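You operate a simulated robot arm through the tools that you are given. There is no shell and no other tool. Be economical: measure what you need, move in short steps, check, and stop when the job is done.

The job below is to be done with a simulated robot arm. You get a single attempt, and the scene is never put back.

JOB
Try the red stop button of washer one at speed 1.
Fine: set the speed, press start and let it step, then push the red button in, pull it out again, then reset. Where these are worked on the way, their far stop is far enough and under half their travel is too little: red stop button of washer one.
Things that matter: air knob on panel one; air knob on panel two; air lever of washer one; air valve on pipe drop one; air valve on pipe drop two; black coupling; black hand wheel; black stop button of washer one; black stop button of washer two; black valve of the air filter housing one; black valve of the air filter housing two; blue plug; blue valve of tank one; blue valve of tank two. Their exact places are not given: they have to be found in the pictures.

Only the result counts: the job must be done as asked and must still hold three seconds after the hand-in. Knocking over, shifting, dropping, spilling or breaking anything else fails it.

ROBOT AND FRAMES
A 7-joint arm with a two-finger parallel gripper on a trunk, on a base that drives. Base frame: it is fixed to the floor where the robot stands at the start and does not move with it; the origin is under the middle of the robot, x ahead of it, y to its left, z up; the surface under the hand at the start is at about z = 0.8. Readings come in m, rad, newtons and seconds.
With the tool pointing down near the work surface it reaches from about 0.12 to 0.56 m from the robot's upright axis, wherever it stands. Its first joint turns from -2.897 to 2.897 rad. Places, roughly: air knob on panel one [2.6, -1.3, 0.7]; air knob on panel two [5.1, -4.8, 0.7]; air lever of washer one [0.3, 0.3, 0.6]; air valve on pipe drop one [2.4, -0.9, 1.3]; air valve on pipe drop two [4.9, -4.4, 1.3]; black coupling [5, -4.75, 1]; black hand wheel [3.6, -3.3, 0.5]; black stop button of washer one [0.3, -0.1, 0.8]; black stop button of washer two [4.2, -3.1, 0.8]; black valve of the air filter housing one [0.9, -1.6, 0.3]; black valve of the air filter housing two [2.9, -5.2, 0.3]; blue plug [3.75, -5.5, 0.25]; blue valve of tank one [1.5, -1.4, 0.6]; blue valve of tank two [3.7, -5.3, 0.6]; blue valve of the fresh filter housing one [0.8, -1.4, 0.3]; blue valve of the fresh filter housing two [2.9, -5, 0.3]. Payload 3.43 kg.
The TCP is the grasp point between the finger pads, 0.03 m short of the fingertips. In the tool frame z runs along the fingers and y along their closing line. Largest opening 0.094 m; finger width 0.028, thickness 0.01; the body of the gripper, 0.05 by 0.096 m, starts 0.055 m behind the TCP.
Orientation is told as [roll, pitch, yaw] about the base's x, y, z axes, in that order, counted from this pose: with the fingers straight down and closing along the base's y, the tool's x points along the base's -x, its y along +y and its z along -z.

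CONTROLS
- The arm moves only by the tool servo_tool. Its argument "series" is a list of rows, each a list of 6 numbers: the shift along the tool's x, y, z in units of 200 mm (1.0 is 200 mm), then the turn, a rotation vector about the tool's x, y, z in units of 60 degrees (1.0 is 60 degrees). In form: [[dx, dy, dz, rx, ry, rz], ...]. A call has 1 to 10 rows; each row is the pose to reach, as a shift and turn from the pose commanded when the call began, along the tool's axes at that moment. "claw" is the opening, from 0 (shut) to 1 (fully open), set as the call begins (left out, the last holds). A call with a number of a shift or a turn outside -1 to 1 is refused whole. Each row takes 0.2 s and may step no farther than 0.05 m and 0.15 rad from the row before; otherwise, or with a gripper value out of range, the whole call is refused. A pose out of reach is approached as far as the arm can. The call stops where the force on the tool passes 70 N (or 10 N more than at its start, if that is more) or the arm is blocked; 0.2 s more then pass. The fingers move at their own pace (about 0.108 m/s each) and stop on an object; they squeeze with about 23 N. The grip force told is the motor's: it shows also when the fingers shut on nothing. Time passes only in rows, and 0.2 s behind the last, so rows that repeat a pose let the fingers close. It gives the time, the measured TCP pose, the force on the tool (base axes), the opening and the grip force at its end, in the units of the frame above (readings bear some noise), with the torque about the TCP (base axes, N m) and any sound that the robot's microphone picked up, and new pictures: "views" is both (left out), scene, wrist or none.
- Cameras (640 x 400 px; columns grow to the right, rows downward): "scene" is now at [0.4155, -0.2207, 1.2222]; the picture's right is [0.00, -0.91, 0.42], its down [-0.36, 0.39, 0.85] and it looks along [-0.93, -0.15, -0.33] (base axes); focal length 214 px, centre (320, 200). "wrist" rides on the gripper at [0.076, 0.014, -0.102] in the tool frame; the picture's right is [-0.18, 0.98, 0.00], its down [-0.75, -0.14, -0.64] and it looks along [-0.63, -0.12, 0.77] (tool axes); focal length 243 px, centre (320, 200).
- lift_body(by): slides the trunk up (or, below 0, down) by that many m; the arm and the scene camera ride with it, the base frame stays. It gives what a move gives, with no picture.
- steer(legs): drives the robot by 1 to 6 legs, each [ahead, left, turn to the left] in m, m and rad, along the robot's own axes; the way and the turn of a leg run together, so that a leg with both is an arc; at most 1.5 m and 3.142 rad a leg. The arm and the cameras ride along, it lands a little off, and it stops where it bumps. It gives what a move gives, and a new picture of the scene camera.
- turn_head(pan, tilt): turns the head with the scene camera to pan (to the left, within 1.396 rad either way) and tilt (down, from -0.506 to 1.204), counted from straight ahead of the robot. It gives what a move gives, and a new picture of the scene camera.
- probe_pixels(camera, pixels): for up to 12 pixels [column, row] of the newest picture of that camera ("zoom" is the newest enlarged one), the place [x, y, z] in the base frame of the surface seen there, good to about 0.002 m, but the place of the scene camera against the robot may be out by one fixed shift of up to 0.025 m in any direction. No time passes.
- zoom(camera, box): a new picture of the part [left, top, right, bottom] of that camera's present view, enlarged. No time passes.
- job_done(): hands the job in; it is judged then, once.

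Work in short steps. Measure before you move; look again where a grasp or a placing could have gone wrong, and mend it. You have 80 turns and 260 pictures in all, those below and enlarged ones among them. Open the gripper and draw the arm clear of the work before you hand the job in, unless the task says otherwise; then end with one line.

The tools are called after "Emit:" by a JSON object that holds its "name" and its "arguments". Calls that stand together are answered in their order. servo_tool: Moves the arm, as the interface text tells. Its arguments: {"type":"object","properties":{"series":{"type":"array","items":{"type":"array","items":{"type":"number"}}},"claw":{"type":"number"},"views":{"type":"string","enum":["both","scene","wrist","none"]}},"required":["series"]} The other tools are called the same way: lift_body (by) slides the trunk up or down; steer (legs) drives the base; turn_head (pan, tilt) turns the head that bears the scene camera; probe_pixels (camera, pixels) gives the place of the surface under pixels of a picture; zoom (camera, box) takes an enlarged picture of a part of a camera's view; job_done () hands the job in.

At the start:

```text
clock: 0.0
eef_pos: [0.4093, -0.1926, 1.1245]
tcp_rot: [0.001, -0.001, -0.001]
contact_force: [-0.2, -0.6, -0.2]
moment: [-0.01, 0.01, 0.02]
opening: 0.0938
gripper_force: 0.1
trunk travel left (down, up): [-0.525, 0.065]
robot x, y, heading: [0.0008, 0.003, 0.001]
head pan, tilt: [-0.433, 1.201]
```

scene: 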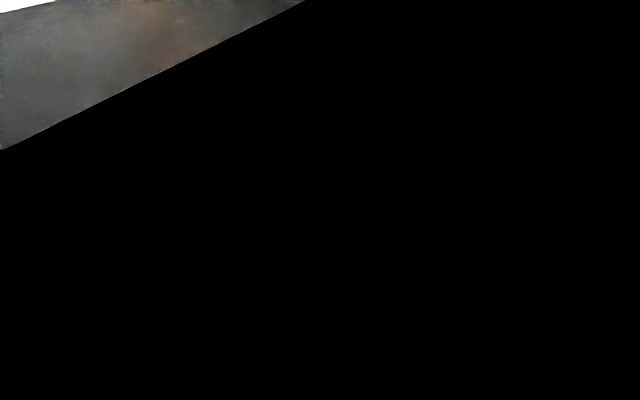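
wrist: 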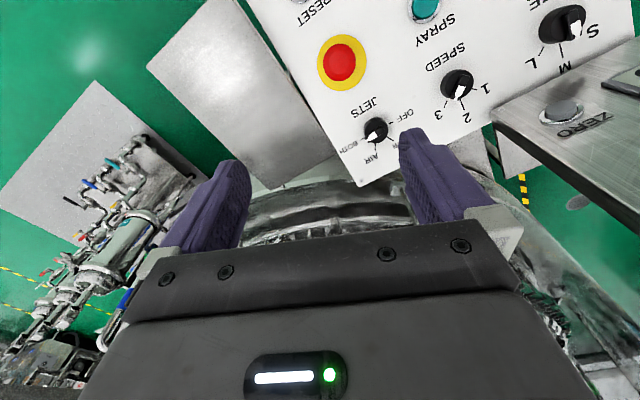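

The wrist picture shows a control panel with the red button at (342,62), the SPEED knob at (457,85) and the RESET label near (315,10); the scene camera is facing the robot itself. I turn the head to straighten the scene view.

Emit:
{"name": "turn_head", "arguments": {"pan": 0, "tilt": 0.6}}

Emit:
{"name": "zoom", "arguments": {"camera": "wrist", "box": [260, 0, 640, 200]}}

Emit:
{"name": "probe_pixels", "arguments": {"camera": "wrist", "pixels": [[342, 62], [457, 85], [375, 130], [425, 5], [316, 12], [562, 22], [565, 108], [355, 175], [270, 30], [340, 100], [500, 60], [440, 60]]}}

```text
clock: 1.0
eef_pos: [0.4105, -0.1935, 1.1238]
tcp_rot: [-0.001, 0.0, 0.001]
contact_force: [0.1, -0.1, -0.2]
moment: [-0.02, 0.03, 0.04]
opening: 0.0941
gripper_force: 0.0
trunk travel left (down, up): [-0.525, 0.065]
robot x, y, heading: [0.0, 0.0025, -0.001]
head pan, tilt: [0.0, 0.6]
```

scene: 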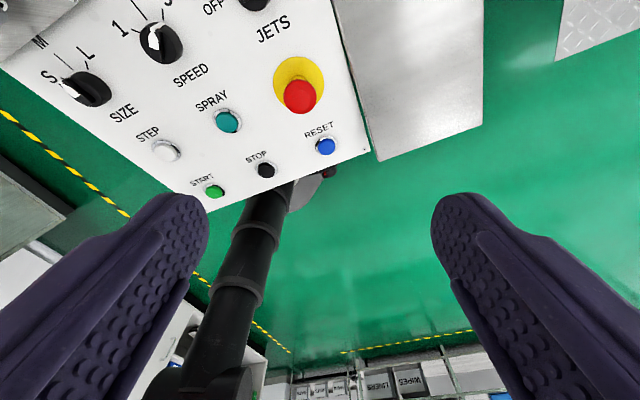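

```text
1.68 times, centred on (450, 100) of wrist
```

zoom: 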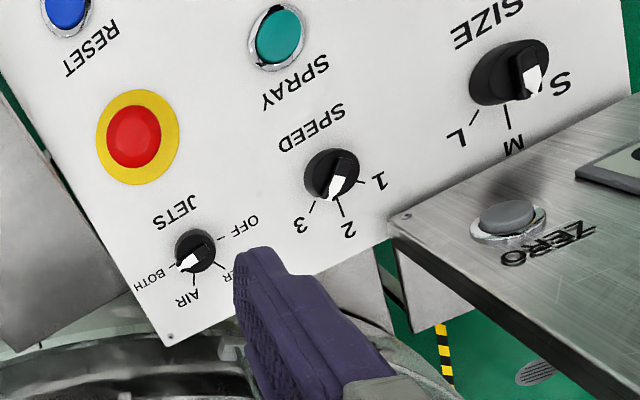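

```text
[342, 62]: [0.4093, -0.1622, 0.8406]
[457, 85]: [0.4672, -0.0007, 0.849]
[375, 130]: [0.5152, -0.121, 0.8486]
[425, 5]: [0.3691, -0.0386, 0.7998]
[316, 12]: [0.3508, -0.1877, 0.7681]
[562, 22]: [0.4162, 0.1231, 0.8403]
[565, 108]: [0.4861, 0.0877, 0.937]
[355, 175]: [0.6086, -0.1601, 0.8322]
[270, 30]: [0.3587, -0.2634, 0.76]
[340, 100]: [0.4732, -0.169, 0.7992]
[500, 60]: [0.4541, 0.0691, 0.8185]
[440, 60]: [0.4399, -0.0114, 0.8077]
```

The panel is tilted and turned a little to the robot, with START (215,191), STOP (265,170) and RESET (326,146) nearest the robot in the scene view. The SPEED knob seems to point at 2. I measure the controls.

Emit:
{"name": "probe_pixels", "arguments": {"camera": "scene", "pixels": [[215, 191], [265, 170], [326, 146], [300, 95], [165, 150], [227, 121], [155, 40], [285, 185], [340, 100], [120, 150], [230, 80], [365, 150]]}}

Emit:
{"name": "zoom", "arguments": {"camera": "scene", "box": [40, 0, 380, 212]}}

Emit:
{"name": "zoom", "arguments": {"camera": "wrist", "box": [400, 40, 528, 120]}}

```text
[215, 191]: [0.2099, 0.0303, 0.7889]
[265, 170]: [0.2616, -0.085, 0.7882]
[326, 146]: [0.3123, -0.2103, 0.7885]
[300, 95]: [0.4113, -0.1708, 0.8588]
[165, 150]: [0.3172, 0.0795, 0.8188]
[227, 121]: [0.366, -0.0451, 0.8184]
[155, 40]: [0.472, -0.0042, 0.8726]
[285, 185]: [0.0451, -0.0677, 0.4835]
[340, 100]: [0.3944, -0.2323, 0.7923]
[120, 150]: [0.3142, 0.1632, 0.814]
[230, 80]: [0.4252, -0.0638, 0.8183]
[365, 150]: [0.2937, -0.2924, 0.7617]
```

```text
1.88 times, centred on (210, 106) of scene
```

zoom: 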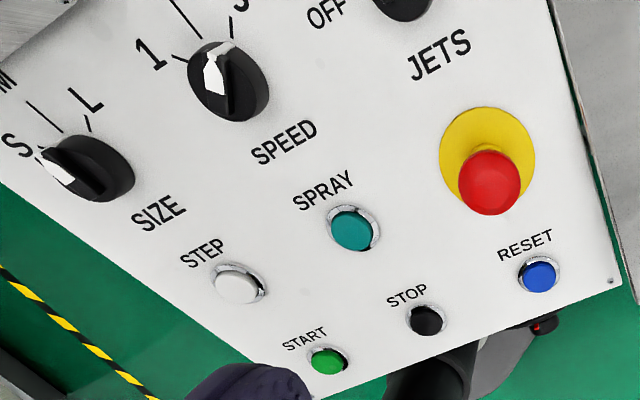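

```text
5.00 times, centred on (464, 80) of wrist
```

zoom: 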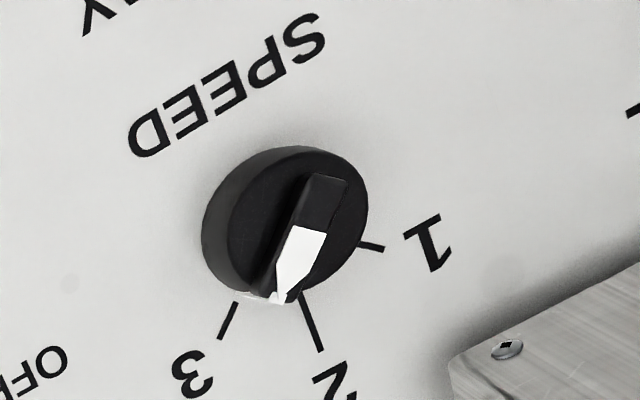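

The pointer is at 2; 1 lies up-left on the panel. The panel is yawed about 23° and sloped about 14.3°. I turn the hand into line with the panel, yaw first.

Emit:
{"name": "servo_tool", "arguments": {"series": [[0, 0, 0, 0, 0, -0.128], [0, 0, 0, 0, 0, -0.256], [0, 0, 0, 0, 0, -0.384]], "views": "none"}}

Emit:
{"name": "servo_tool", "arguments": {"series": [[0, 0, 0, 0, -0.119, 0], [0, 0, 0, 0, -0.238, 0], [0, 0, 0, 0, -0.238, 0]], "views": "wrist"}}

```text
clock: 1.8
eef_pos: [0.4091, -0.1935, 1.124]
tcp_rot: [0.0, 0.0, 0.402]
contact_force: [-0.1, -0.1, 0.4]
moment: [0.01, -0.02, 0.02]
opening: 0.0938
gripper_force: 0.1
trunk travel left (down, up): [-0.525, 0.065]
robot x, y, heading: [0.003, -0.002, -0.001]
head pan, tilt: [0.0, 0.6]
```

```text
clock: 2.6
eef_pos: [0.4102, -0.1914, 1.1252]
tcp_rot: [-0.001, -0.25, 0.403]
contact_force: [0.5, 0.1, -0.4]
moment: [-0.02, 0.0, -0.02]
opening: 0.0939
gripper_force: 0.0
trunk travel left (down, up): [-0.525, 0.065]
robot x, y, heading: [-0.0018, -0.0031, -0.001]
head pan, tilt: [0.0, 0.6]
```

wrist: 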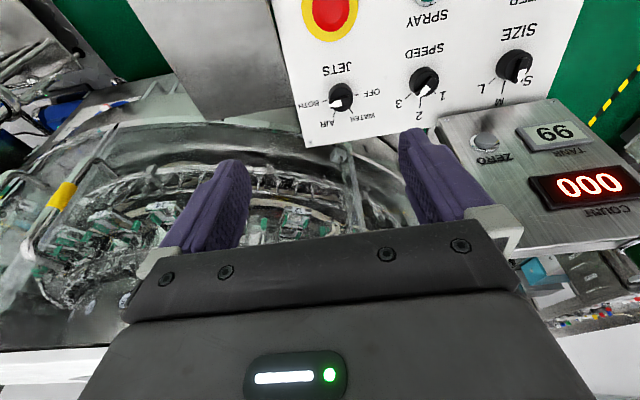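

Now the panel is squared in the view and there is a COUNT display (000). I draw back towards the robot and lower to see all controls with the wrist camera.

Emit:
{"name": "servo_tool", "arguments": {"series": [[0.16, 0.08, 0.1, 0, 0, 0], [0.32, 0.16, 0.2, 0, 0, 0], [0.48, 0.24, 0.3, 0, 0, 0], [0.64, 0.32, 0.4, 0, 0, 0], [0.8, 0.4, 0.5, 0, 0, 0], [0.8, 0.4, 0.5, 0, 0, 0]], "claw": 0, "views": "both"}}

```text
clock: 4.0
eef_pos: [0.2588, -0.1692, 0.9869]
tcp_rot: [-0.002, -0.25, 0.401]
contact_force: [0.0, 0.4, -0.1]
moment: [-0.01, 0.0, -0.05]
opening: 0.0
gripper_force: 23.2
trunk travel left (down, up): [-0.525, 0.065]
robot x, y, heading: [0.0009, -0.0041, 0.001]
head pan, tilt: [0.0, 0.6]
```

scene: 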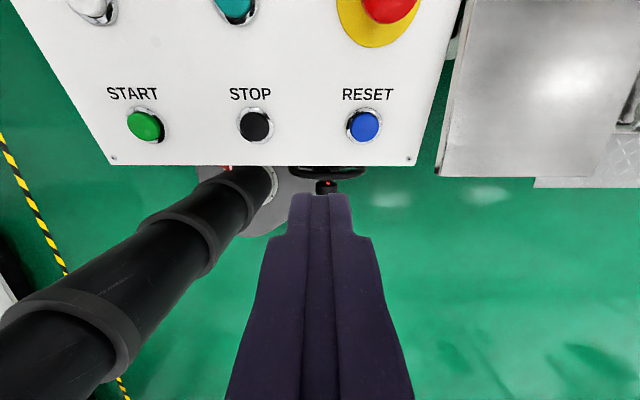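
wrist: 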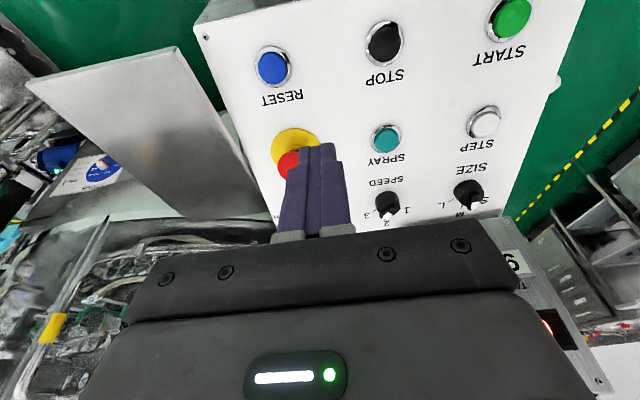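

The wrist now sees RESET (272,68), STOP (384,44), START (512,18), SPEED (387,203). I measure them with wrist probes.

Emit:
{"name": "probe_pixels", "arguments": {"camera": "wrist", "pixels": [[272, 68], [384, 44], [512, 18], [288, 160], [387, 200], [330, 50], [330, 100], [440, 100], [430, 160], [350, 130], [484, 121], [295, 135]]}}

Emit:
{"name": "probe_pixels", "arguments": {"camera": "scene", "pixels": [[145, 125], [255, 125], [363, 125], [200, 80], [300, 60], [120, 140], [400, 140], [320, 230]]}}

```text
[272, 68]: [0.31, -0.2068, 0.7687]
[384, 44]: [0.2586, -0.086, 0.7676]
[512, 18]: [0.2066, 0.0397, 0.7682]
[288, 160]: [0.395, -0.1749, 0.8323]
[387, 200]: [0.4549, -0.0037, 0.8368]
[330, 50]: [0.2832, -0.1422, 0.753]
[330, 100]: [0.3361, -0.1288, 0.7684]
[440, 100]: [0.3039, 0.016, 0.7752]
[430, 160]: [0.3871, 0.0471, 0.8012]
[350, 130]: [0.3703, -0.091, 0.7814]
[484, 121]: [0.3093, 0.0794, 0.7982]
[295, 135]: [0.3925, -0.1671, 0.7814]
```

```text
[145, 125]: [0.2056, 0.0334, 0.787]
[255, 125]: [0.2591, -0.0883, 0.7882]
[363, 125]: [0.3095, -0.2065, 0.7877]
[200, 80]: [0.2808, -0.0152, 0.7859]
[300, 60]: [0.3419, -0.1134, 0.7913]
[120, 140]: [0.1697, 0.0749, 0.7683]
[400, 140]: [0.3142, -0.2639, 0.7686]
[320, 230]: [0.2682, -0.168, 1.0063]
```

The wrist plane fit gives a slope of 15.8° and the buttons stand about 15 mm proud. I move above the SPEED knob (about (0.461, -0.002, 0.845)) with the tips some 5 cm off it.

Emit:
{"name": "servo_tool", "arguments": {"series": [[-0.2, 0.075, 0.115, 0, -0.005, 0], [-0.4, 0.15, 0.23, 0, -0.01, 0], [-0.6, 0.225, 0.345, 0, -0.015, 0], [-0.8, 0.3, 0.46, 0, -0.02, 0], [-1.0, 0.373, 0.55, 0, -0.025, 0], [-1.0, 0.373, 0.55, 0, -0.025, 0]], "claw": 0.5, "views": "both"}}

```text
clock: 5.4
eef_pos: [0.4333, -0.016, 0.9315]
tcp_rot: [0.001, -0.276, 0.402]
contact_force: [-0.2, -0.1, 0.9]
moment: [-0.02, -0.02, -0.02]
opening: 0.047
gripper_force: 0.0
trunk travel left (down, up): [-0.525, 0.065]
robot x, y, heading: [-0.0028, 0.0013, -0.002]
head pan, tilt: [0.0, 0.6]
```

scene: 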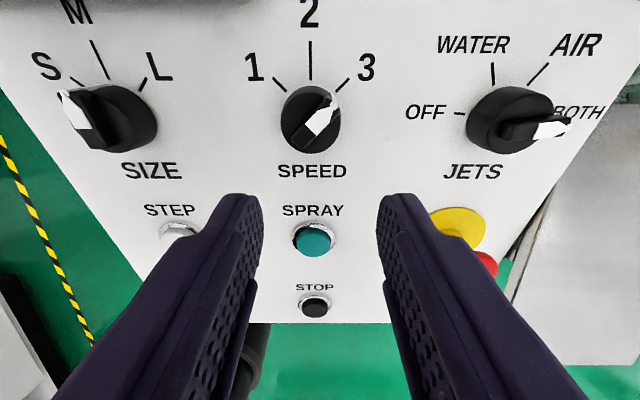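
wrist: 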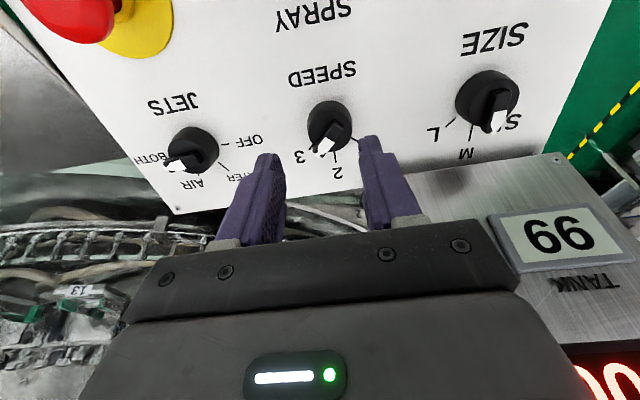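

The pointer is actually at 3. I zoom and probe the ticks and the bar to get the angles.

Emit:
{"name": "zoom", "arguments": {"camera": "scene", "box": [230, 50, 390, 150]}}

Emit:
{"name": "zoom", "arguments": {"camera": "wrist", "box": [260, 60, 420, 160]}}

Emit:
{"name": "probe_pixels", "arguments": {"camera": "scene", "pixels": [[276, 80], [285, 90], [310, 42], [310, 78], [350, 78], [338, 89], [335, 105], [316, 125], [290, 120], [330, 143], [312, 153], [312, 100]]}}

```text
4.00 times, centred on (310, 100) of scene
```

zoom: 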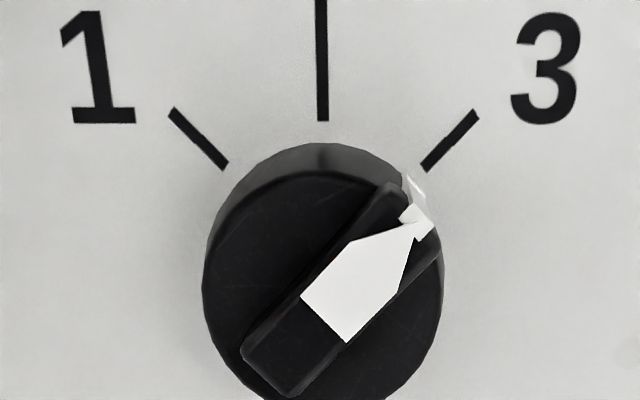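

```text
4.00 times, centred on (340, 110) of wrist
```

zoom: 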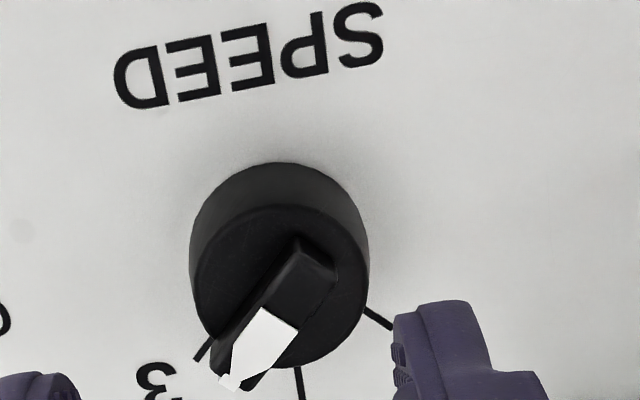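

```text
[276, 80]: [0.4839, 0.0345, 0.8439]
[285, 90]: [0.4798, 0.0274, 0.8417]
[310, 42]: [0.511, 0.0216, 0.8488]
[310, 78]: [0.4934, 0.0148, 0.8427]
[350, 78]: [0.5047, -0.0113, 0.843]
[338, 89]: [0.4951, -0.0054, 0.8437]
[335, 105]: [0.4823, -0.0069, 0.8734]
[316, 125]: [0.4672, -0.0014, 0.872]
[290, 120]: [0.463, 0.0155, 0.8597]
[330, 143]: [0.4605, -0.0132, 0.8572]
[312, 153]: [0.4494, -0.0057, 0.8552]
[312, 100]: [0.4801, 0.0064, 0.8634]
```

Ticks sit at ±45°, knob axis foot at about (0.471, 0.005, 0.818), ridge top 33 mm and disc 22 mm proud. I turn the hand +45° about its axis to match the ridge and hover above it.

Emit:
{"name": "servo_tool", "arguments": {"series": [[-0.01, 0.005, 0.03, 0, 0, 0.125], [-0.02, 0.01, 0.06, 0, 0, 0.25], [-0.03, 0.015, 0.09, 0, 0, 0.375], [-0.04, 0.02, 0.12, 0, 0, 0.5], [-0.052, 0.0225, 0.15, 0, 0, 0.625], [-0.052, 0.0225, 0.15, 0, 0, 0.75], [-0.052, 0.0225, 0.15, 0, 0, 0.75]], "views": "both"}}

```text
clock: 7.0
eef_pos: [0.4479, -0.0034, 0.9044]
tcp_rot: [0.197, -0.192, -0.403]
contact_force: [0.3, -0.2, -0.1]
moment: [0.02, 0.01, 0.01]
opening: 0.047
gripper_force: 0.1
trunk travel left (down, up): [-0.525, 0.065]
robot x, y, heading: [0.0032, -0.002, -0.005]
head pan, tilt: [0.0, 0.6]
```

scene: 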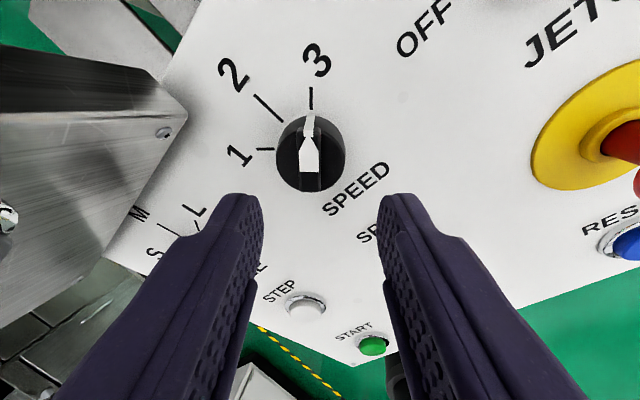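
wrist: 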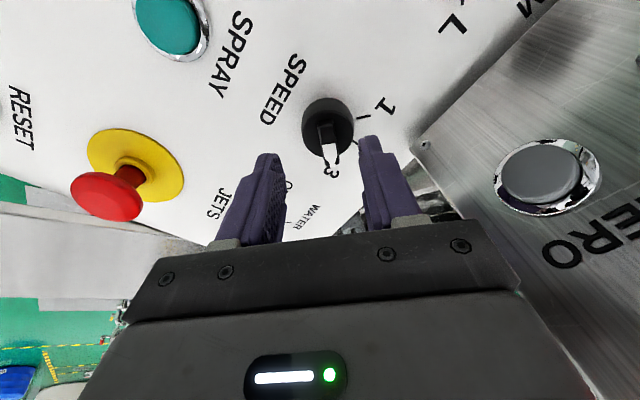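

The ridge (310,150) lines up with the hand now. Before going down I check how near the scale's corner is (wrist (416,147), scene (185,110)).

Emit:
{"name": "probe_pixels", "arguments": {"camera": "wrist", "pixels": [[418, 147], [430, 140], [330, 150], [327, 125], [440, 165]]}}

Emit:
{"name": "probe_pixels", "arguments": {"camera": "scene", "pixels": [[183, 110], [160, 70], [140, 190], [310, 165], [310, 130], [310, 185]]}}

```text
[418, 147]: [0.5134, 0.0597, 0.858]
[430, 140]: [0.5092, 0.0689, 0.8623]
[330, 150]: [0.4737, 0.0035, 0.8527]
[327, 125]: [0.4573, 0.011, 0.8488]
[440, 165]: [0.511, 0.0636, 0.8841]
```

```text
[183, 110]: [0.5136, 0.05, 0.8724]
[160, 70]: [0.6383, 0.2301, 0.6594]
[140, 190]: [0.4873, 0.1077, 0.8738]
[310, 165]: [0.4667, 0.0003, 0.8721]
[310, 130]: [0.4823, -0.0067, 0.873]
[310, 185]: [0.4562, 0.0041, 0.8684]
```

I probe the scale plate a bit more, to judge clearance for the gripper body.

Emit:
{"name": "probe_pixels", "arguments": {"camera": "wrist", "pixels": [[427, 150], [450, 150], [470, 170], [480, 200], [520, 90], [548, 170], [460, 185], [480, 120]]}}

Emit:
{"name": "zoom", "arguments": {"camera": "scene", "box": [0, 20, 240, 240]}}

```text
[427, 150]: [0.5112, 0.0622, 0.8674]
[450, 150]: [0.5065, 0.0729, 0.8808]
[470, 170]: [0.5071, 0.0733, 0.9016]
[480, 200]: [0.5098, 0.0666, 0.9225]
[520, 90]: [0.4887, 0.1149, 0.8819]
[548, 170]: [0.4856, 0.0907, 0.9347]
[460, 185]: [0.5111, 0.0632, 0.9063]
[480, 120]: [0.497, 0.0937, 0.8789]
```

```text
1.82 times, centred on (120, 130) of scene
```

zoom: 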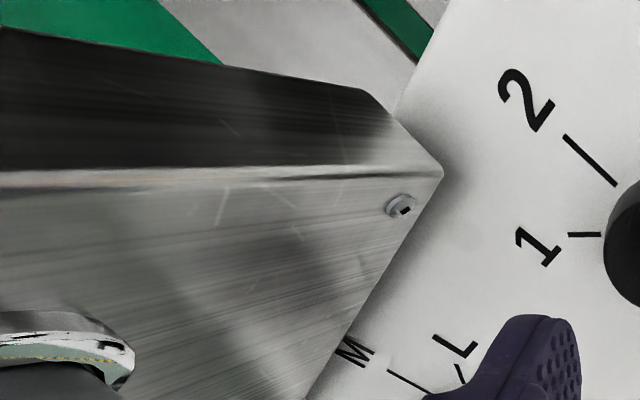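

The scale plate stands at u≈0.495, and the body will stay below u≈0.46, so it is clear. I go straight down 36 mm onto the ridge, then close.

Emit:
{"name": "servo_tool", "arguments": {"series": [[0, 0.002, 0.06, 0, 0, 0], [-0.002, 0.004, 0.12, 0, 0, 0], [-0.004, 0.005, 0.18, 0, 0, 0], [-0.004, 0.005, 0.18, 0, 0, 0]], "views": "both"}}

```text
clock: 8.0
eef_pos: [0.4563, -0.0006, 0.871]
tcp_rot: [0.197, -0.195, -0.403]
contact_force: [0.4, -0.3, -0.1]
moment: [-0.01, -0.01, 0.03]
opening: 0.0468
gripper_force: 0.0
trunk travel left (down, up): [-0.525, 0.065]
robot x, y, heading: [-0.0019, -0.0007, -0.005]
head pan, tilt: [0.0, 0.6]
```

scene: 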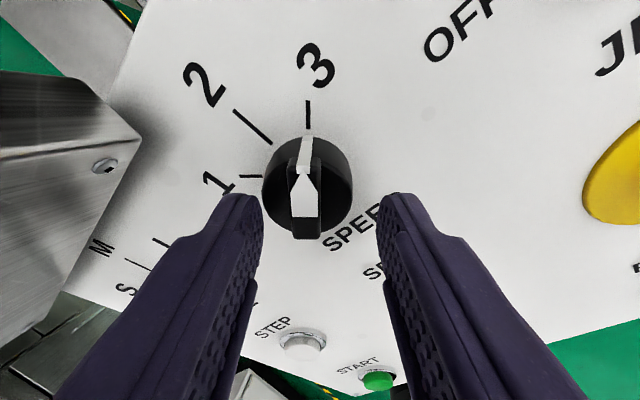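
wrist: 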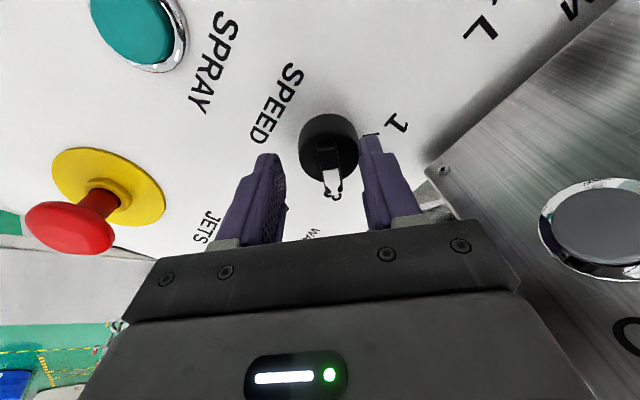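

The ridge lies about 9 px toward the tool's +y, some 4–5 mm. I shift by 4 mm, then close.

Emit:
{"name": "servo_tool", "arguments": {"series": [[0, 0.02, 0, 0, 0, 0], [0, 0.02, 0.005, 0, 0, 0]], "views": "none"}}

Emit:
{"name": "servo_tool", "arguments": {"series": [[0, 0, 0, 0, 0, 0], [0, 0, 0, 0, 0, 0], [0, 0, 0, 0, 0, 0]], "claw": 0, "views": "both"}}

```text
clock: 8.6
eef_pos: [0.4588, 0.0044, 0.8687]
tcp_rot: [0.197, -0.193, -0.401]
contact_force: [1.3, 0.5, 0.1]
moment: [0.01, 0.04, 0.02]
opening: 0.0468
gripper_force: 0.0
trunk travel left (down, up): [-0.525, 0.065]
robot x, y, heading: [-0.0029, 0.004, -0.002]
head pan, tilt: [0.0, 0.6]
```

```text
clock: 9.4
eef_pos: [0.4592, 0.0045, 0.8697]
tcp_rot: [0.198, -0.194, -0.401]
contact_force: [2.7, 5.7, 3.8]
moment: [0.12, 0.31, 0.05]
opening: 0.0117
gripper_force: 44.6
trunk travel left (down, up): [-0.525, 0.065]
robot x, y, heading: [0.0042, -0.0005, -0.003]
head pan, tilt: [0.0, 0.6]
```

scene: 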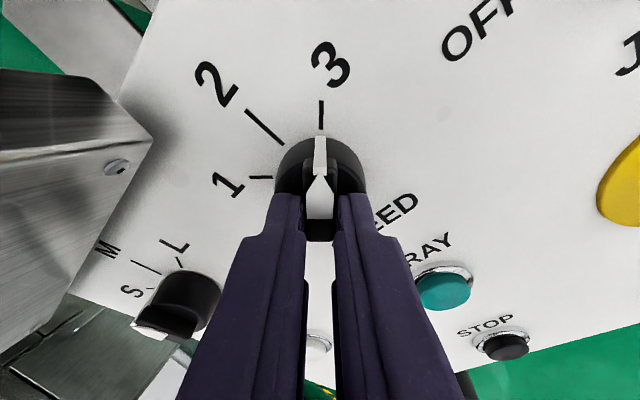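
wrist: 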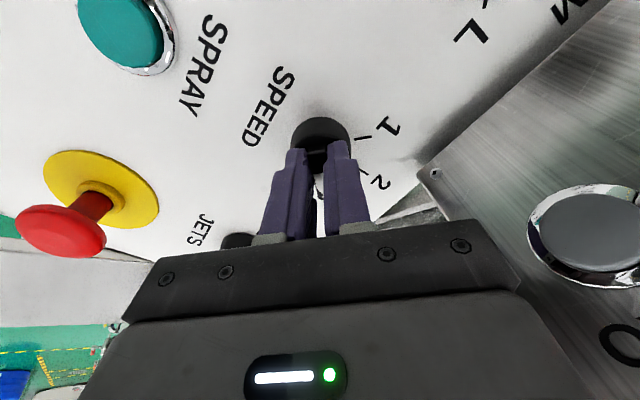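

The ridge is held (11.7 mm). I turn it 45° counter-clockwise toward 2.

Emit:
{"name": "servo_tool", "arguments": {"series": [[0, 0, 0, 0, 0, -0.125], [0, 0, 0, 0, 0, -0.25], [0, 0, 0, 0, 0, -0.375], [0, 0, 0, 0, 0, -0.5], [0, 0, 0, 0, 0, -0.625], [0, 0, 0, 0, 0, -0.75]], "views": "scene"}}

```text
clock: 10.8
eef_pos: [0.4614, -0.0011, 0.8694]
tcp_rot: [0.01, -0.275, 0.373]
contact_force: [15.3, -19.7, 19.2]
moment: [14.59, 8.66, -8.05]
opening: 0.0198
gripper_force: 45.3
trunk travel left (down, up): [-0.525, 0.065]
robot x, y, heading: [0.0019, -0.0066, -0.004]
head pan, tilt: [0.0, 0.6]
```

scene: 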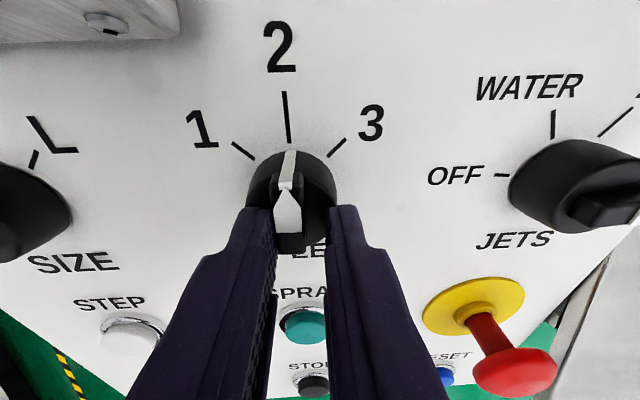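

The knob has come to 2, but the torque is high and the opening has grown to 20 mm. I relieve by opening the claw and look at both views.

Emit:
{"name": "servo_tool", "arguments": {"series": [[0, 0, 0, 0, 0, 0]], "claw": 0.4, "views": "both"}}

```text
clock: 11.2
eef_pos: [0.4639, -0.0044, 0.87]
tcp_rot: [0.001, -0.279, 0.393]
contact_force: [28.0, -43.5, 8.5]
moment: [5.59, 2.86, -3.81]
opening: 0.0376
gripper_force: 0.0
trunk travel left (down, up): [-0.525, 0.065]
robot x, y, heading: [0.0022, -0.0005, -0.005]
head pan, tilt: [0.0, 0.6]
```

scene: 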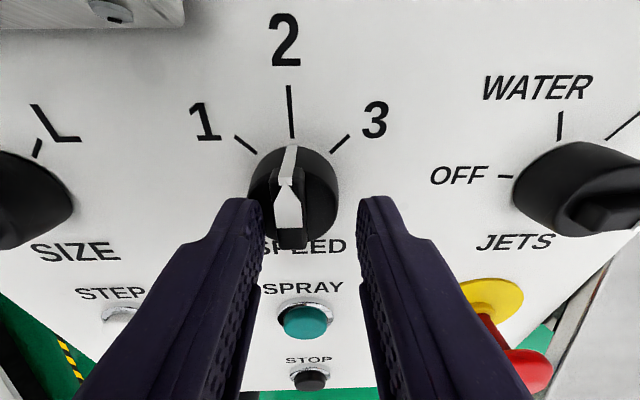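
wrist: 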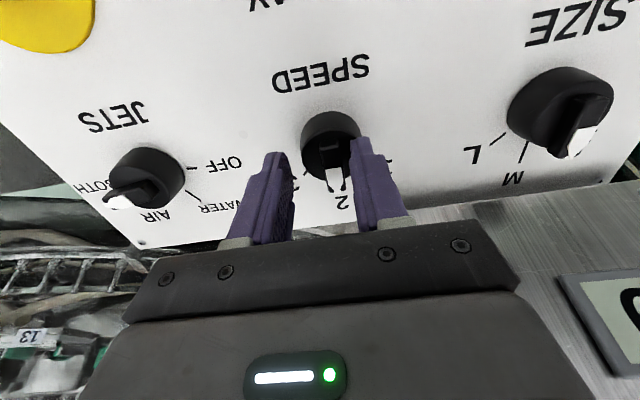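

The hand is being pushed to the right about 50 N; the moment implies contact about 0.1 m behind the TCP and 0.1 m up-panel, so some part of the hand is against the scale's side. I shift right by 12 mm to unload, then rise.

Emit:
{"name": "servo_tool", "arguments": {"series": [[0, -0.03, 0, 0, 0, 0], [0, -0.06, 0, 0, 0, 0], [0, -0.06, -0.1, 0, 0, 0], [0, -0.06, -0.25, 0, 0, 0], [0, -0.06, -0.25, 0, 0, 0]], "claw": 0.5, "views": "both"}}

```text
clock: 12.4
eef_pos: [0.4514, -0.0125, 0.9162]
tcp_rot: [0.0, -0.275, 0.405]
contact_force: [0.0, 0.2, 0.0]
moment: [0.01, 0.02, 0.0]
opening: 0.047
gripper_force: 0.0
trunk travel left (down, up): [-0.525, 0.065]
robot x, y, heading: [-0.0014, -0.0001, 0.0]
head pan, tilt: [0.0, 0.6]
```

scene: 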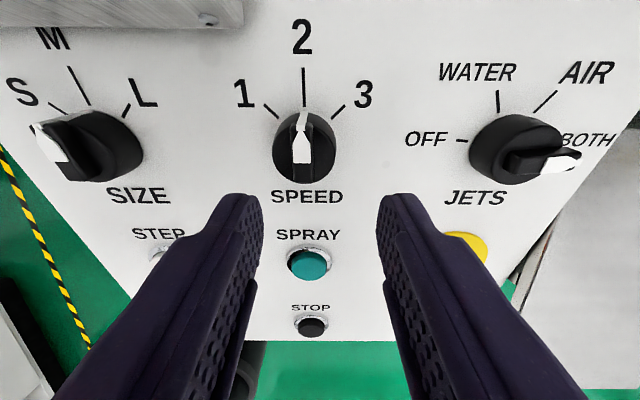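
wrist: 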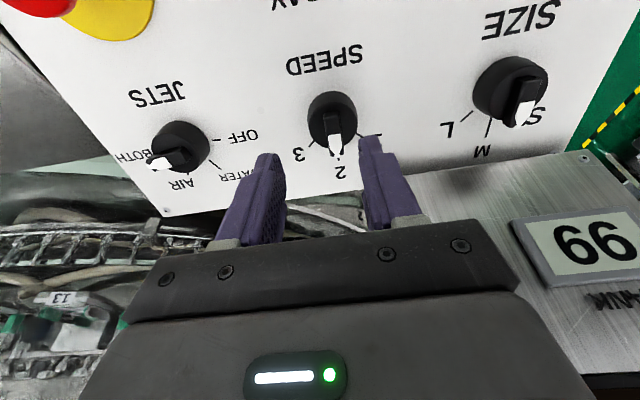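

Free again, with the knob at 2. I'll push the ridge's lower end to the right with closed fingers from the left-below side, hand turned +45° (clear of the scale); first I hover there.

Emit:
{"name": "servo_tool", "arguments": {"series": [[0.015, 0.03, 0, 0, 0, 0.125], [0.03, 0.06, 0, 0, 0, 0.25], [0.045, 0.09, 0, 0, 0, 0.375], [0.06, 0.12, 0, 0, 0, 0.5], [0.075, 0.16, 0, 0, 0, 0.625], [0.0875, 0.189, 0, 0, 0, 0.75], [0.0875, 0.189, 0, 0, 0, 0.75]], "claw": 0, "views": "both"}}

```text
clock: 14.0
eef_pos: [0.4193, 0.0165, 0.9121]
tcp_rot: [0.197, -0.196, -0.405]
contact_force: [0.6, 0.4, 0.0]
moment: [0.0, 0.02, -0.02]
opening: 0.0
gripper_force: 23.0
trunk travel left (down, up): [-0.525, 0.065]
robot x, y, heading: [0.0007, 0.0043, -0.005]
head pan, tilt: [0.0, 0.6]
```

scene: 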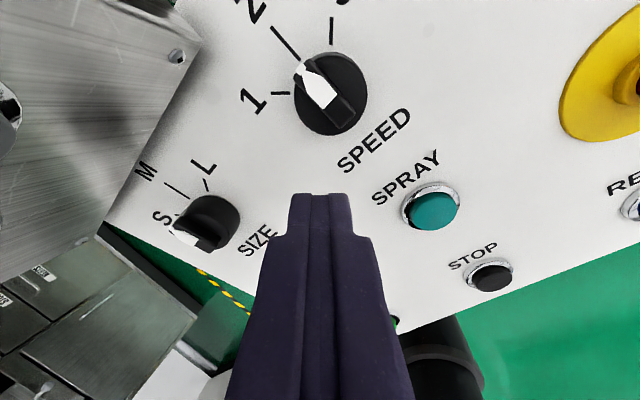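
wrist: 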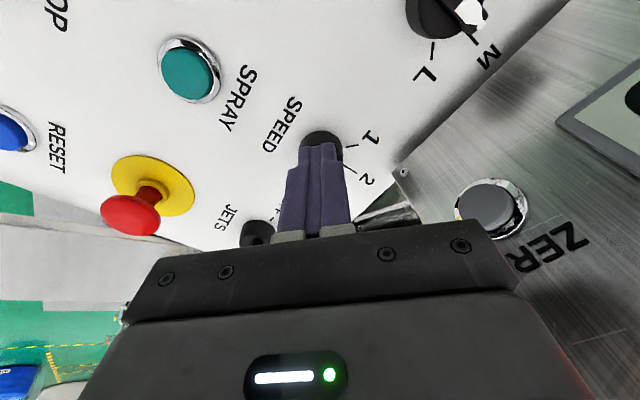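

The offset from the knob axis is about (-28, -18) mm as planned. I lower 46 mm beside the ridge.

Emit:
{"name": "servo_tool", "arguments": {"series": [[0, 0, 0.08, 0, 0, 0], [0, 0, 0.16, 0, 0, 0], [0, 0, 0.232, 0, 0, 0], [0, 0, 0.232, 0, 0, 0]], "views": "both"}}

```text
clock: 15.0
eef_pos: [0.4323, 0.0196, 0.8689]
tcp_rot: [0.198, -0.193, -0.403]
contact_force: [0.5, 0.4, -0.1]
moment: [-0.01, -0.02, -0.02]
opening: 0.0
gripper_force: 22.9
trunk travel left (down, up): [-0.525, 0.065]
robot x, y, heading: [-0.0034, 0.0003, -0.001]
head pan, tilt: [0.0, 0.6]
```

scene: 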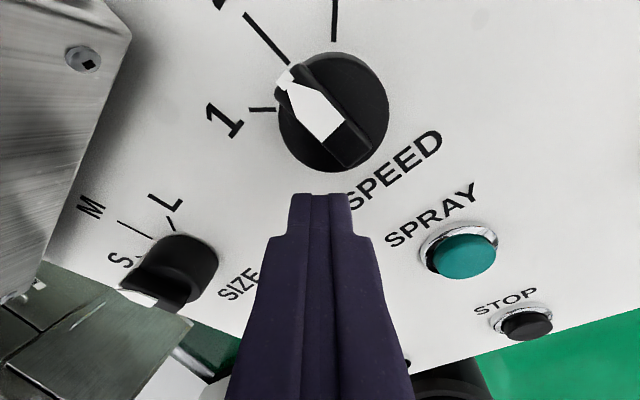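
wrist: 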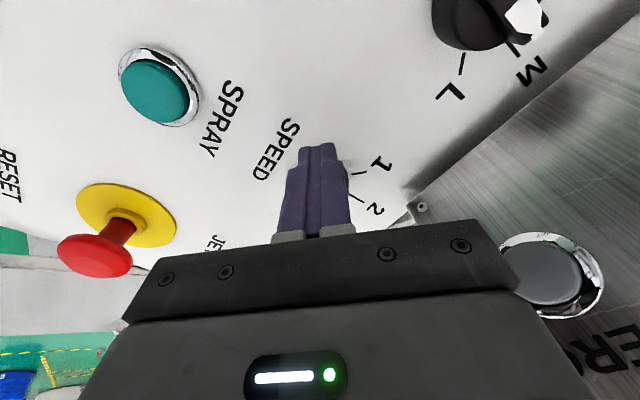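

The closed tips are just left-below the ridge's lower end. I push right (with slight down) 23 mm to turn the knob to 1.

Emit:
{"name": "servo_tool", "arguments": {"series": [[-0.016, -0.024, 0, 0, 0, 0], [-0.032, -0.048, 0, 0, 0, 0], [-0.048, -0.072, 0, 0, 0, 0], [-0.066, -0.098, 0, 0, 0, 0], [-0.075, -0.1, 0, 0, 0, 0], [-0.075, -0.1, 0, 0, 0, 0]], "views": "both"}}

```text
clock: 16.4
eef_pos: [0.4375, -0.0025, 0.8679]
tcp_rot: [0.197, -0.194, -0.401]
contact_force: [-6.6, 3.0, -1.4]
moment: [0.2, 0.13, 0.06]
opening: 0.0
gripper_force: 23.3
trunk travel left (down, up): [-0.525, 0.065]
robot x, y, heading: [-0.0018, 0.0022, -0.001]
head pan, tilt: [0.0, 0.6]
```

scene: 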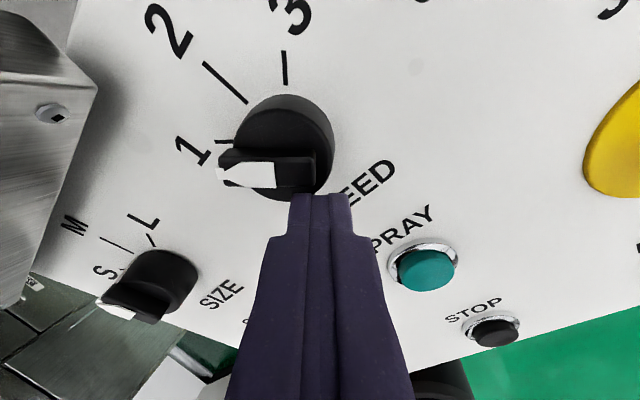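
wrist: 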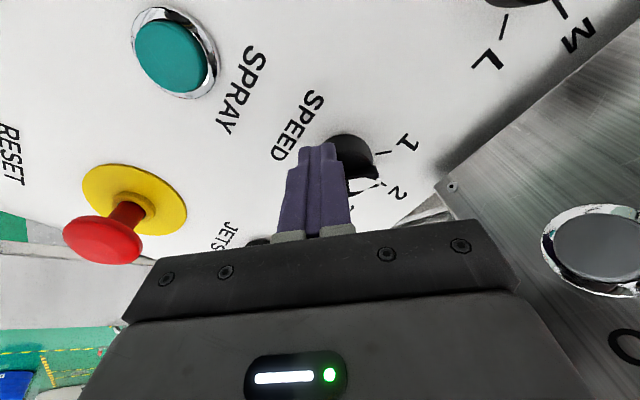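

The ridge now lies along tick 1. I back off, lift, and look.

Emit:
{"name": "servo_tool", "arguments": {"series": [[0.04, 0, 0, 0, 0, 0], [0.04, 0, -0.2, 0, 0, 0], [0.04, 0, -0.4, 0, 0, 0], [0.1, 0, -0.5, 0, 0, -0.125], [0.2, 0, -0.5, 0, 0, -0.25], [0.3, 0, -0.5, 0, 0, -0.375], [0.35, 0, -0.5, 0, 0, -0.5], [0.4, 0, -0.5, 0, 0, -0.625], [0.4, 0, -0.5, 0, 0, -0.75], [0.4, 0, -0.5, 0, 0, -0.75]], "views": "both"}}

```text
clock: 18.6
eef_pos: [0.341, 0.0159, 0.9494]
tcp_rot: [-0.001, -0.274, 0.401]
contact_force: [0.6, 0.9, 0.1]
moment: [-0.01, 0.0, 0.0]
opening: 0.0
gripper_force: 22.6
trunk travel left (down, up): [-0.525, 0.065]
robot x, y, heading: [0.0002, 0.0004, -0.002]
head pan, tilt: [0.0, 0.6]
```

scene: 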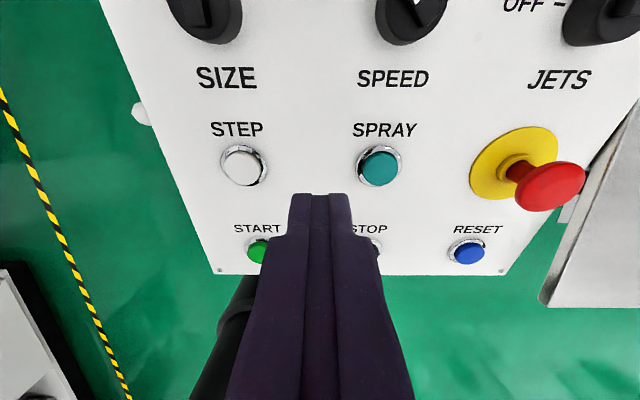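
wrist: 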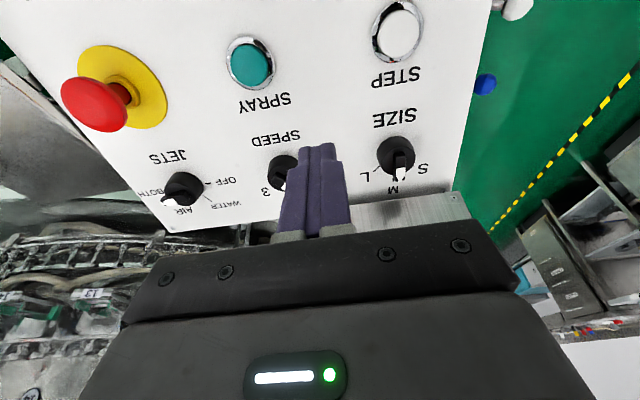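

Knob done. Now I go above START (cap top about (0.207, 0.036, 0.768)) with closed fingers, hovering 15 mm off.

Emit:
{"name": "servo_tool", "arguments": {"series": [[0.17, 0.075, 0.06, 0, 0, 0], [0.34, 0.15, 0.12, 0, 0, 0], [0.51, 0.22, 0.18, 0, 0, 0], [0.68, 0.3, 0.28, 0, 0, 0], [0.8, 0.355, 0.42, 0, 0, 0], [0.8, 0.355, 0.49, 0, 0, 0], [0.8, 0.355, 0.49, 0, 0, 0]], "views": "both"}}

```text
clock: 20.2
eef_pos: [0.1986, 0.0305, 0.8325]
tcp_rot: [0.001, -0.277, 0.401]
contact_force: [-0.2, 0.2, -1.1]
moment: [-0.02, 0.01, 0.0]
opening: 0.0
gripper_force: 23.2
out of reach, approached as far as the arm can: row 5, 6, 7
trunk travel left (down, up): [-0.525, 0.065]
robot x, y, heading: [0.0013, 0.0001, 0.0]
head pan, tilt: [0.0, 0.6]
```

scene: 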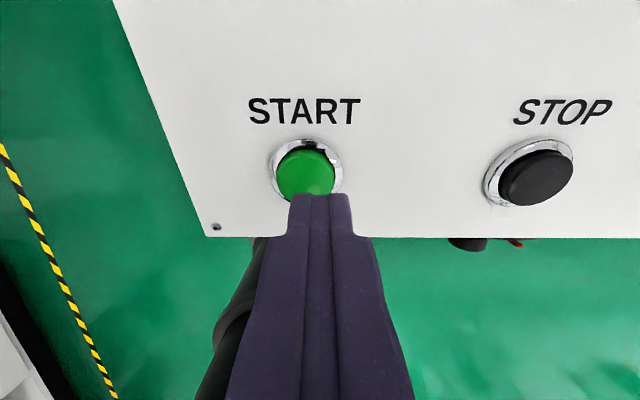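
wrist: 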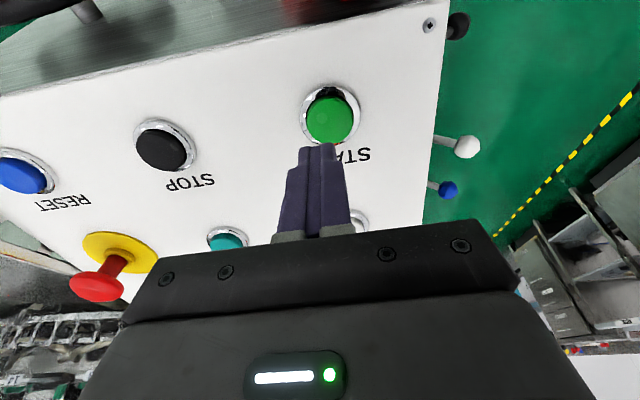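

The arm can't fold lower here (row 5–7 out of reach), tips remain about 3 cm off. I measure START again from close.

Emit:
{"name": "probe_pixels", "arguments": {"camera": "wrist", "pixels": [[330, 120], [314, 120], [346, 120], [330, 104], [330, 138], [160, 150], [25, 175], [100, 287], [118, 262]]}}

Emit:
{"name": "probe_pixels", "arguments": {"camera": "scene", "pixels": [[305, 172], [285, 175], [330, 170], [305, 155], [305, 188], [230, 180]]}}

```text
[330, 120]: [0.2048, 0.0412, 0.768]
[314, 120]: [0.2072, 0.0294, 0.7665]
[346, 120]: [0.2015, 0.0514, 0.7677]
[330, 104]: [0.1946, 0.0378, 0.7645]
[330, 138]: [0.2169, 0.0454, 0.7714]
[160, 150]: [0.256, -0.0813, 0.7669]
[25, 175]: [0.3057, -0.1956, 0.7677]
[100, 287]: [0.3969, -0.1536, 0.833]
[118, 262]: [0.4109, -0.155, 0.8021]
```

```text
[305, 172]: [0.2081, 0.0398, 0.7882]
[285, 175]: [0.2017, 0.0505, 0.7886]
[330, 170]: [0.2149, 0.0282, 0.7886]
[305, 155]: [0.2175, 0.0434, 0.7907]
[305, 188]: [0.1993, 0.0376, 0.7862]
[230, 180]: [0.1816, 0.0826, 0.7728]
```

START's cap centre is (0.205, 0.041, 0.768). I raise a little and drive the base back 0.08 m so the arm can fold less.

Emit:
{"name": "servo_tool", "arguments": {"series": [[0, 0, -0.1, 0, 0, 0], [0, 0, -0.3, 0, 0, 0], [0, 0, -0.3, 0, 0, 0]], "views": "none"}}

Emit:
{"name": "steer", "arguments": {"legs": [[-0.08, 0, 0]]}}

```text
clock: 21.0
eef_pos: [0.1842, 0.0226, 0.8897]
tcp_rot: [0.0, -0.277, 0.404]
contact_force: [0.3, -0.2, 0.6]
moment: [0.0, 0.03, 0.01]
opening: 0.0
gripper_force: 23.0
trunk travel left (down, up): [-0.525, 0.065]
robot x, y, heading: [0.0011, -0.002, -0.0]
head pan, tilt: [0.0, 0.6]
```

```text
clock: 22.1
eef_pos: [0.1022, 0.0231, 0.8907]
tcp_rot: [0.0, -0.276, 0.405]
contact_force: [-0.4, -1.0, -0.4]
moment: [0.0, -0.01, -0.02]
opening: 0.0002
gripper_force: 23.0
trunk travel left (down, up): [-0.525, 0.065]
robot x, y, heading: [-0.0821, 0.002, 0.004]
head pan, tilt: [0.0, 0.6]
```

scene: 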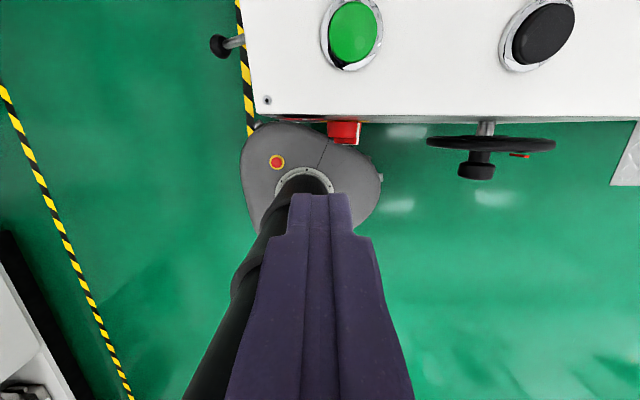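

Drive went fine (TCP now (0.102, 0.023, 0.891)). I move to hover 12 mm over START.

Emit:
{"name": "servo_tool", "arguments": {"series": [[-0.16, -0.06, 0.1, 0, 0, 0], [-0.322, -0.119, 0.2, 0, 0, 0], [-0.322, -0.119, 0.36, 0, 0, 0], [-0.322, -0.119, 0.519, 0, 0, 0], [-0.322, -0.119, 0.519, 0, 0, 0]], "views": "both"}}

```text
clock: 23.3
eef_pos: [0.1949, 0.0364, 0.8043]
tcp_rot: [0.001, -0.277, 0.405]
contact_force: [-0.4, 0.0, 0.0]
moment: [-0.01, 0.01, 0.02]
opening: 0.0
gripper_force: 23.4
trunk travel left (down, up): [-0.525, 0.065]
robot x, y, heading: [-0.0746, -0.001, 0.003]
head pan, tilt: [0.0, 0.6]
```

scene: 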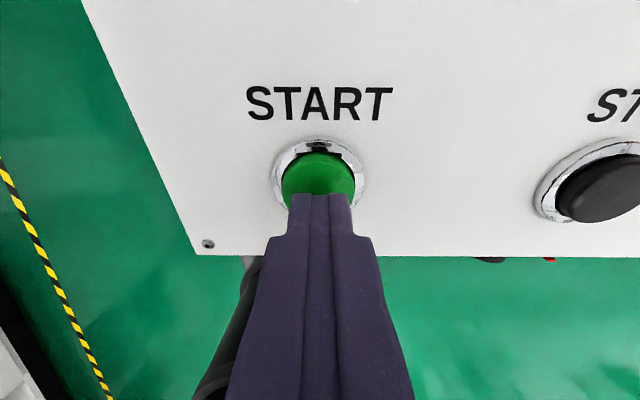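
wrist: 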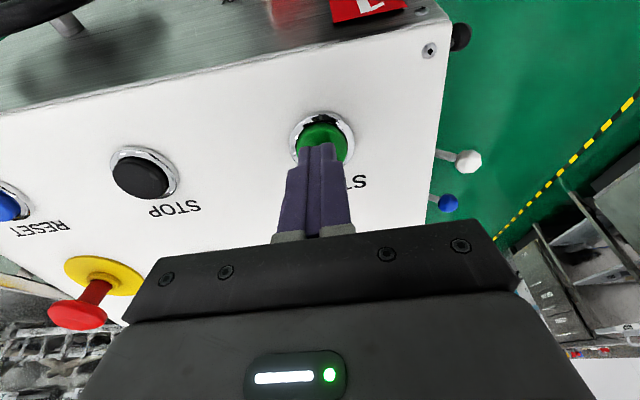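

The tips are over START. I press in small steps, then back off.

Emit:
{"name": "servo_tool", "arguments": {"series": [[0, 0, 0.02, 0, 0, 0], [0, 0, 0.04, 0, 0, 0], [0, 0, 0.055, 0, 0, 0], [0, 0, 0.07, 0, 0, 0], [0, 0, 0.08, 0, 0, 0], [0, 0, 0.08, 0, 0, 0]], "views": "wrist"}}

```text
clock: 24.7
eef_pos: [0.1992, 0.0386, 0.7926]
tcp_rot: [-0.001, -0.272, 0.405]
contact_force: [-1.5, -1.3, 3.1]
moment: [-0.07, 0.05, -0.02]
opening: 0.0
gripper_force: 23.3
trunk travel left (down, up): [-0.525, 0.065]
robot x, y, heading: [-0.0752, 0.0024, 0.005]
head pan, tilt: [0.0, 0.6]
heard: click
```

wrist: 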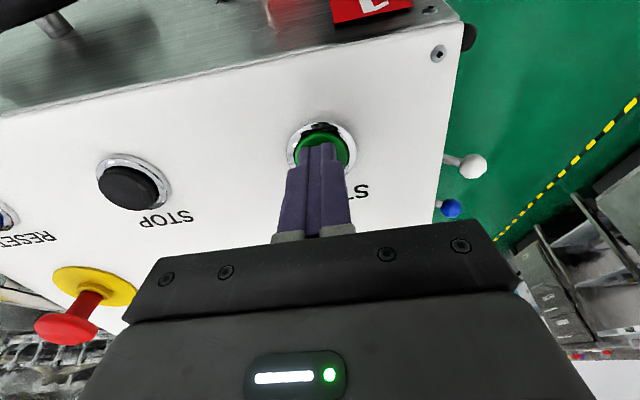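

A click was heard. I lift off and go up to watch the COUNT display and the machine.

Emit:
{"name": "servo_tool", "arguments": {"series": [[0, 0, -0.1, 0, 0, 0], [0, 0, -0.3, 0, 0, 0], [-0.1, 0, -0.5, 0, 0, 0], [-0.2, 0, -0.7, 0, 0, 0], [-0.3, 0, -0.9, 0, 0, 0], [-0.4, 0, -1.0, 0, 0, 0], [-0.6, -0.1, -1.0, 0, 0, 0]], "claw": 1, "views": "both"}}

```text
clock: 26.3
eef_pos: [0.2661, 0.0436, 1.0174]
tcp_rot: [0.002, -0.275, 0.406]
contact_force: [0.9, 0.6, -0.1]
moment: [0.01, 0.07, 0.0]
opening: 0.094
gripper_force: 0.1
trunk travel left (down, up): [-0.525, 0.065]
robot x, y, heading: [-0.078, -0.0008, -0.004]
head pan, tilt: [0.0, 0.6]
```

scene: 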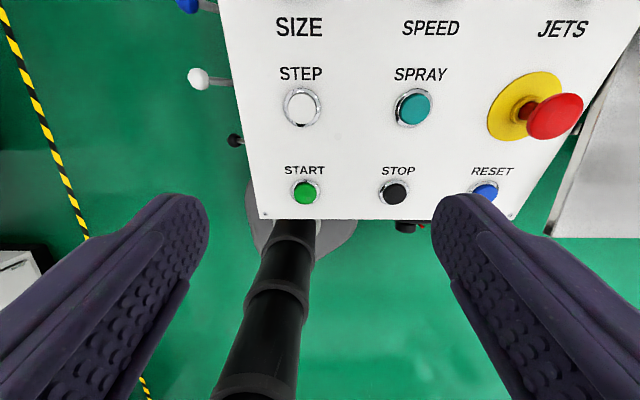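
wrist: 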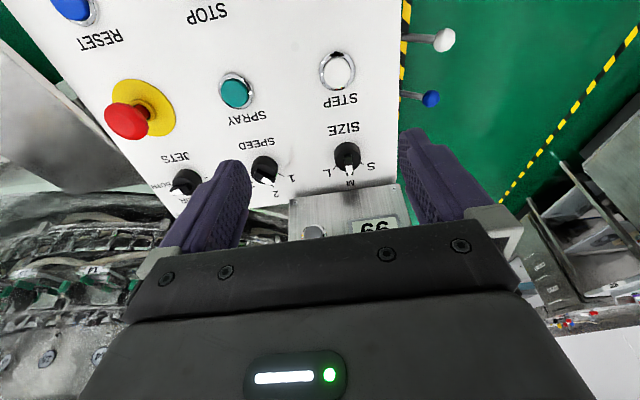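

I tilt the head up to see the COUNT display.

Emit:
{"name": "turn_head", "arguments": {"pan": 0.0, "tilt": 0.0}}

```text
clock: 27.3
eef_pos: [0.2647, 0.0442, 1.0166]
tcp_rot: [0.0, -0.276, 0.406]
contact_force: [0.2, -0.4, 0.4]
moment: [0.02, -0.01, -0.03]
opening: 0.0942
gripper_force: 0.0
trunk travel left (down, up): [-0.525, 0.065]
robot x, y, heading: [-0.079, -0.0025, 0.002]
head pan, tilt: [0.0, 0.0]
```

scene: 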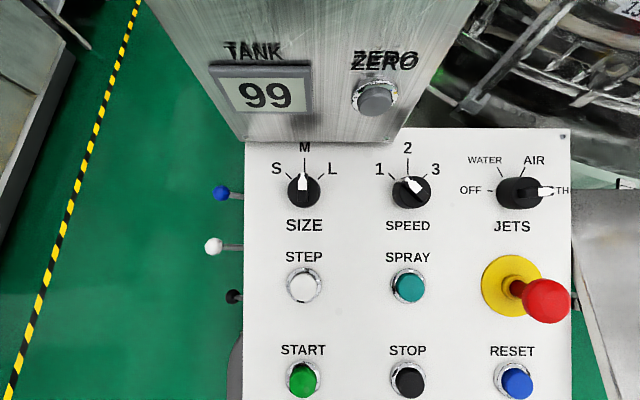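

Speed shows 1. I tilt further up for the COUNT display.

Emit:
{"name": "turn_head", "arguments": {"pan": 0.0, "tilt": -0.5}}

```text
clock: 28.2
eef_pos: [0.2637, 0.0438, 1.0169]
tcp_rot: [0.0, -0.274, 0.404]
contact_force: [-0.3, -0.5, -0.2]
moment: [0.02, -0.03, 0.0]
opening: 0.094
gripper_force: 0.0
trunk travel left (down, up): [-0.525, 0.065]
robot x, y, heading: [-0.0801, -0.0002, 0.003]
head pan, tilt: [0.0, -0.499]
```

scene: 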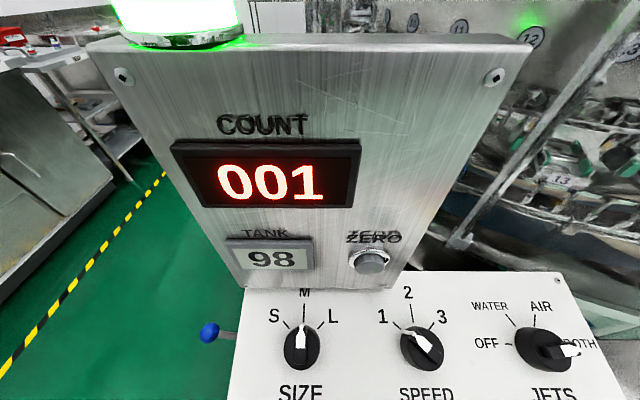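

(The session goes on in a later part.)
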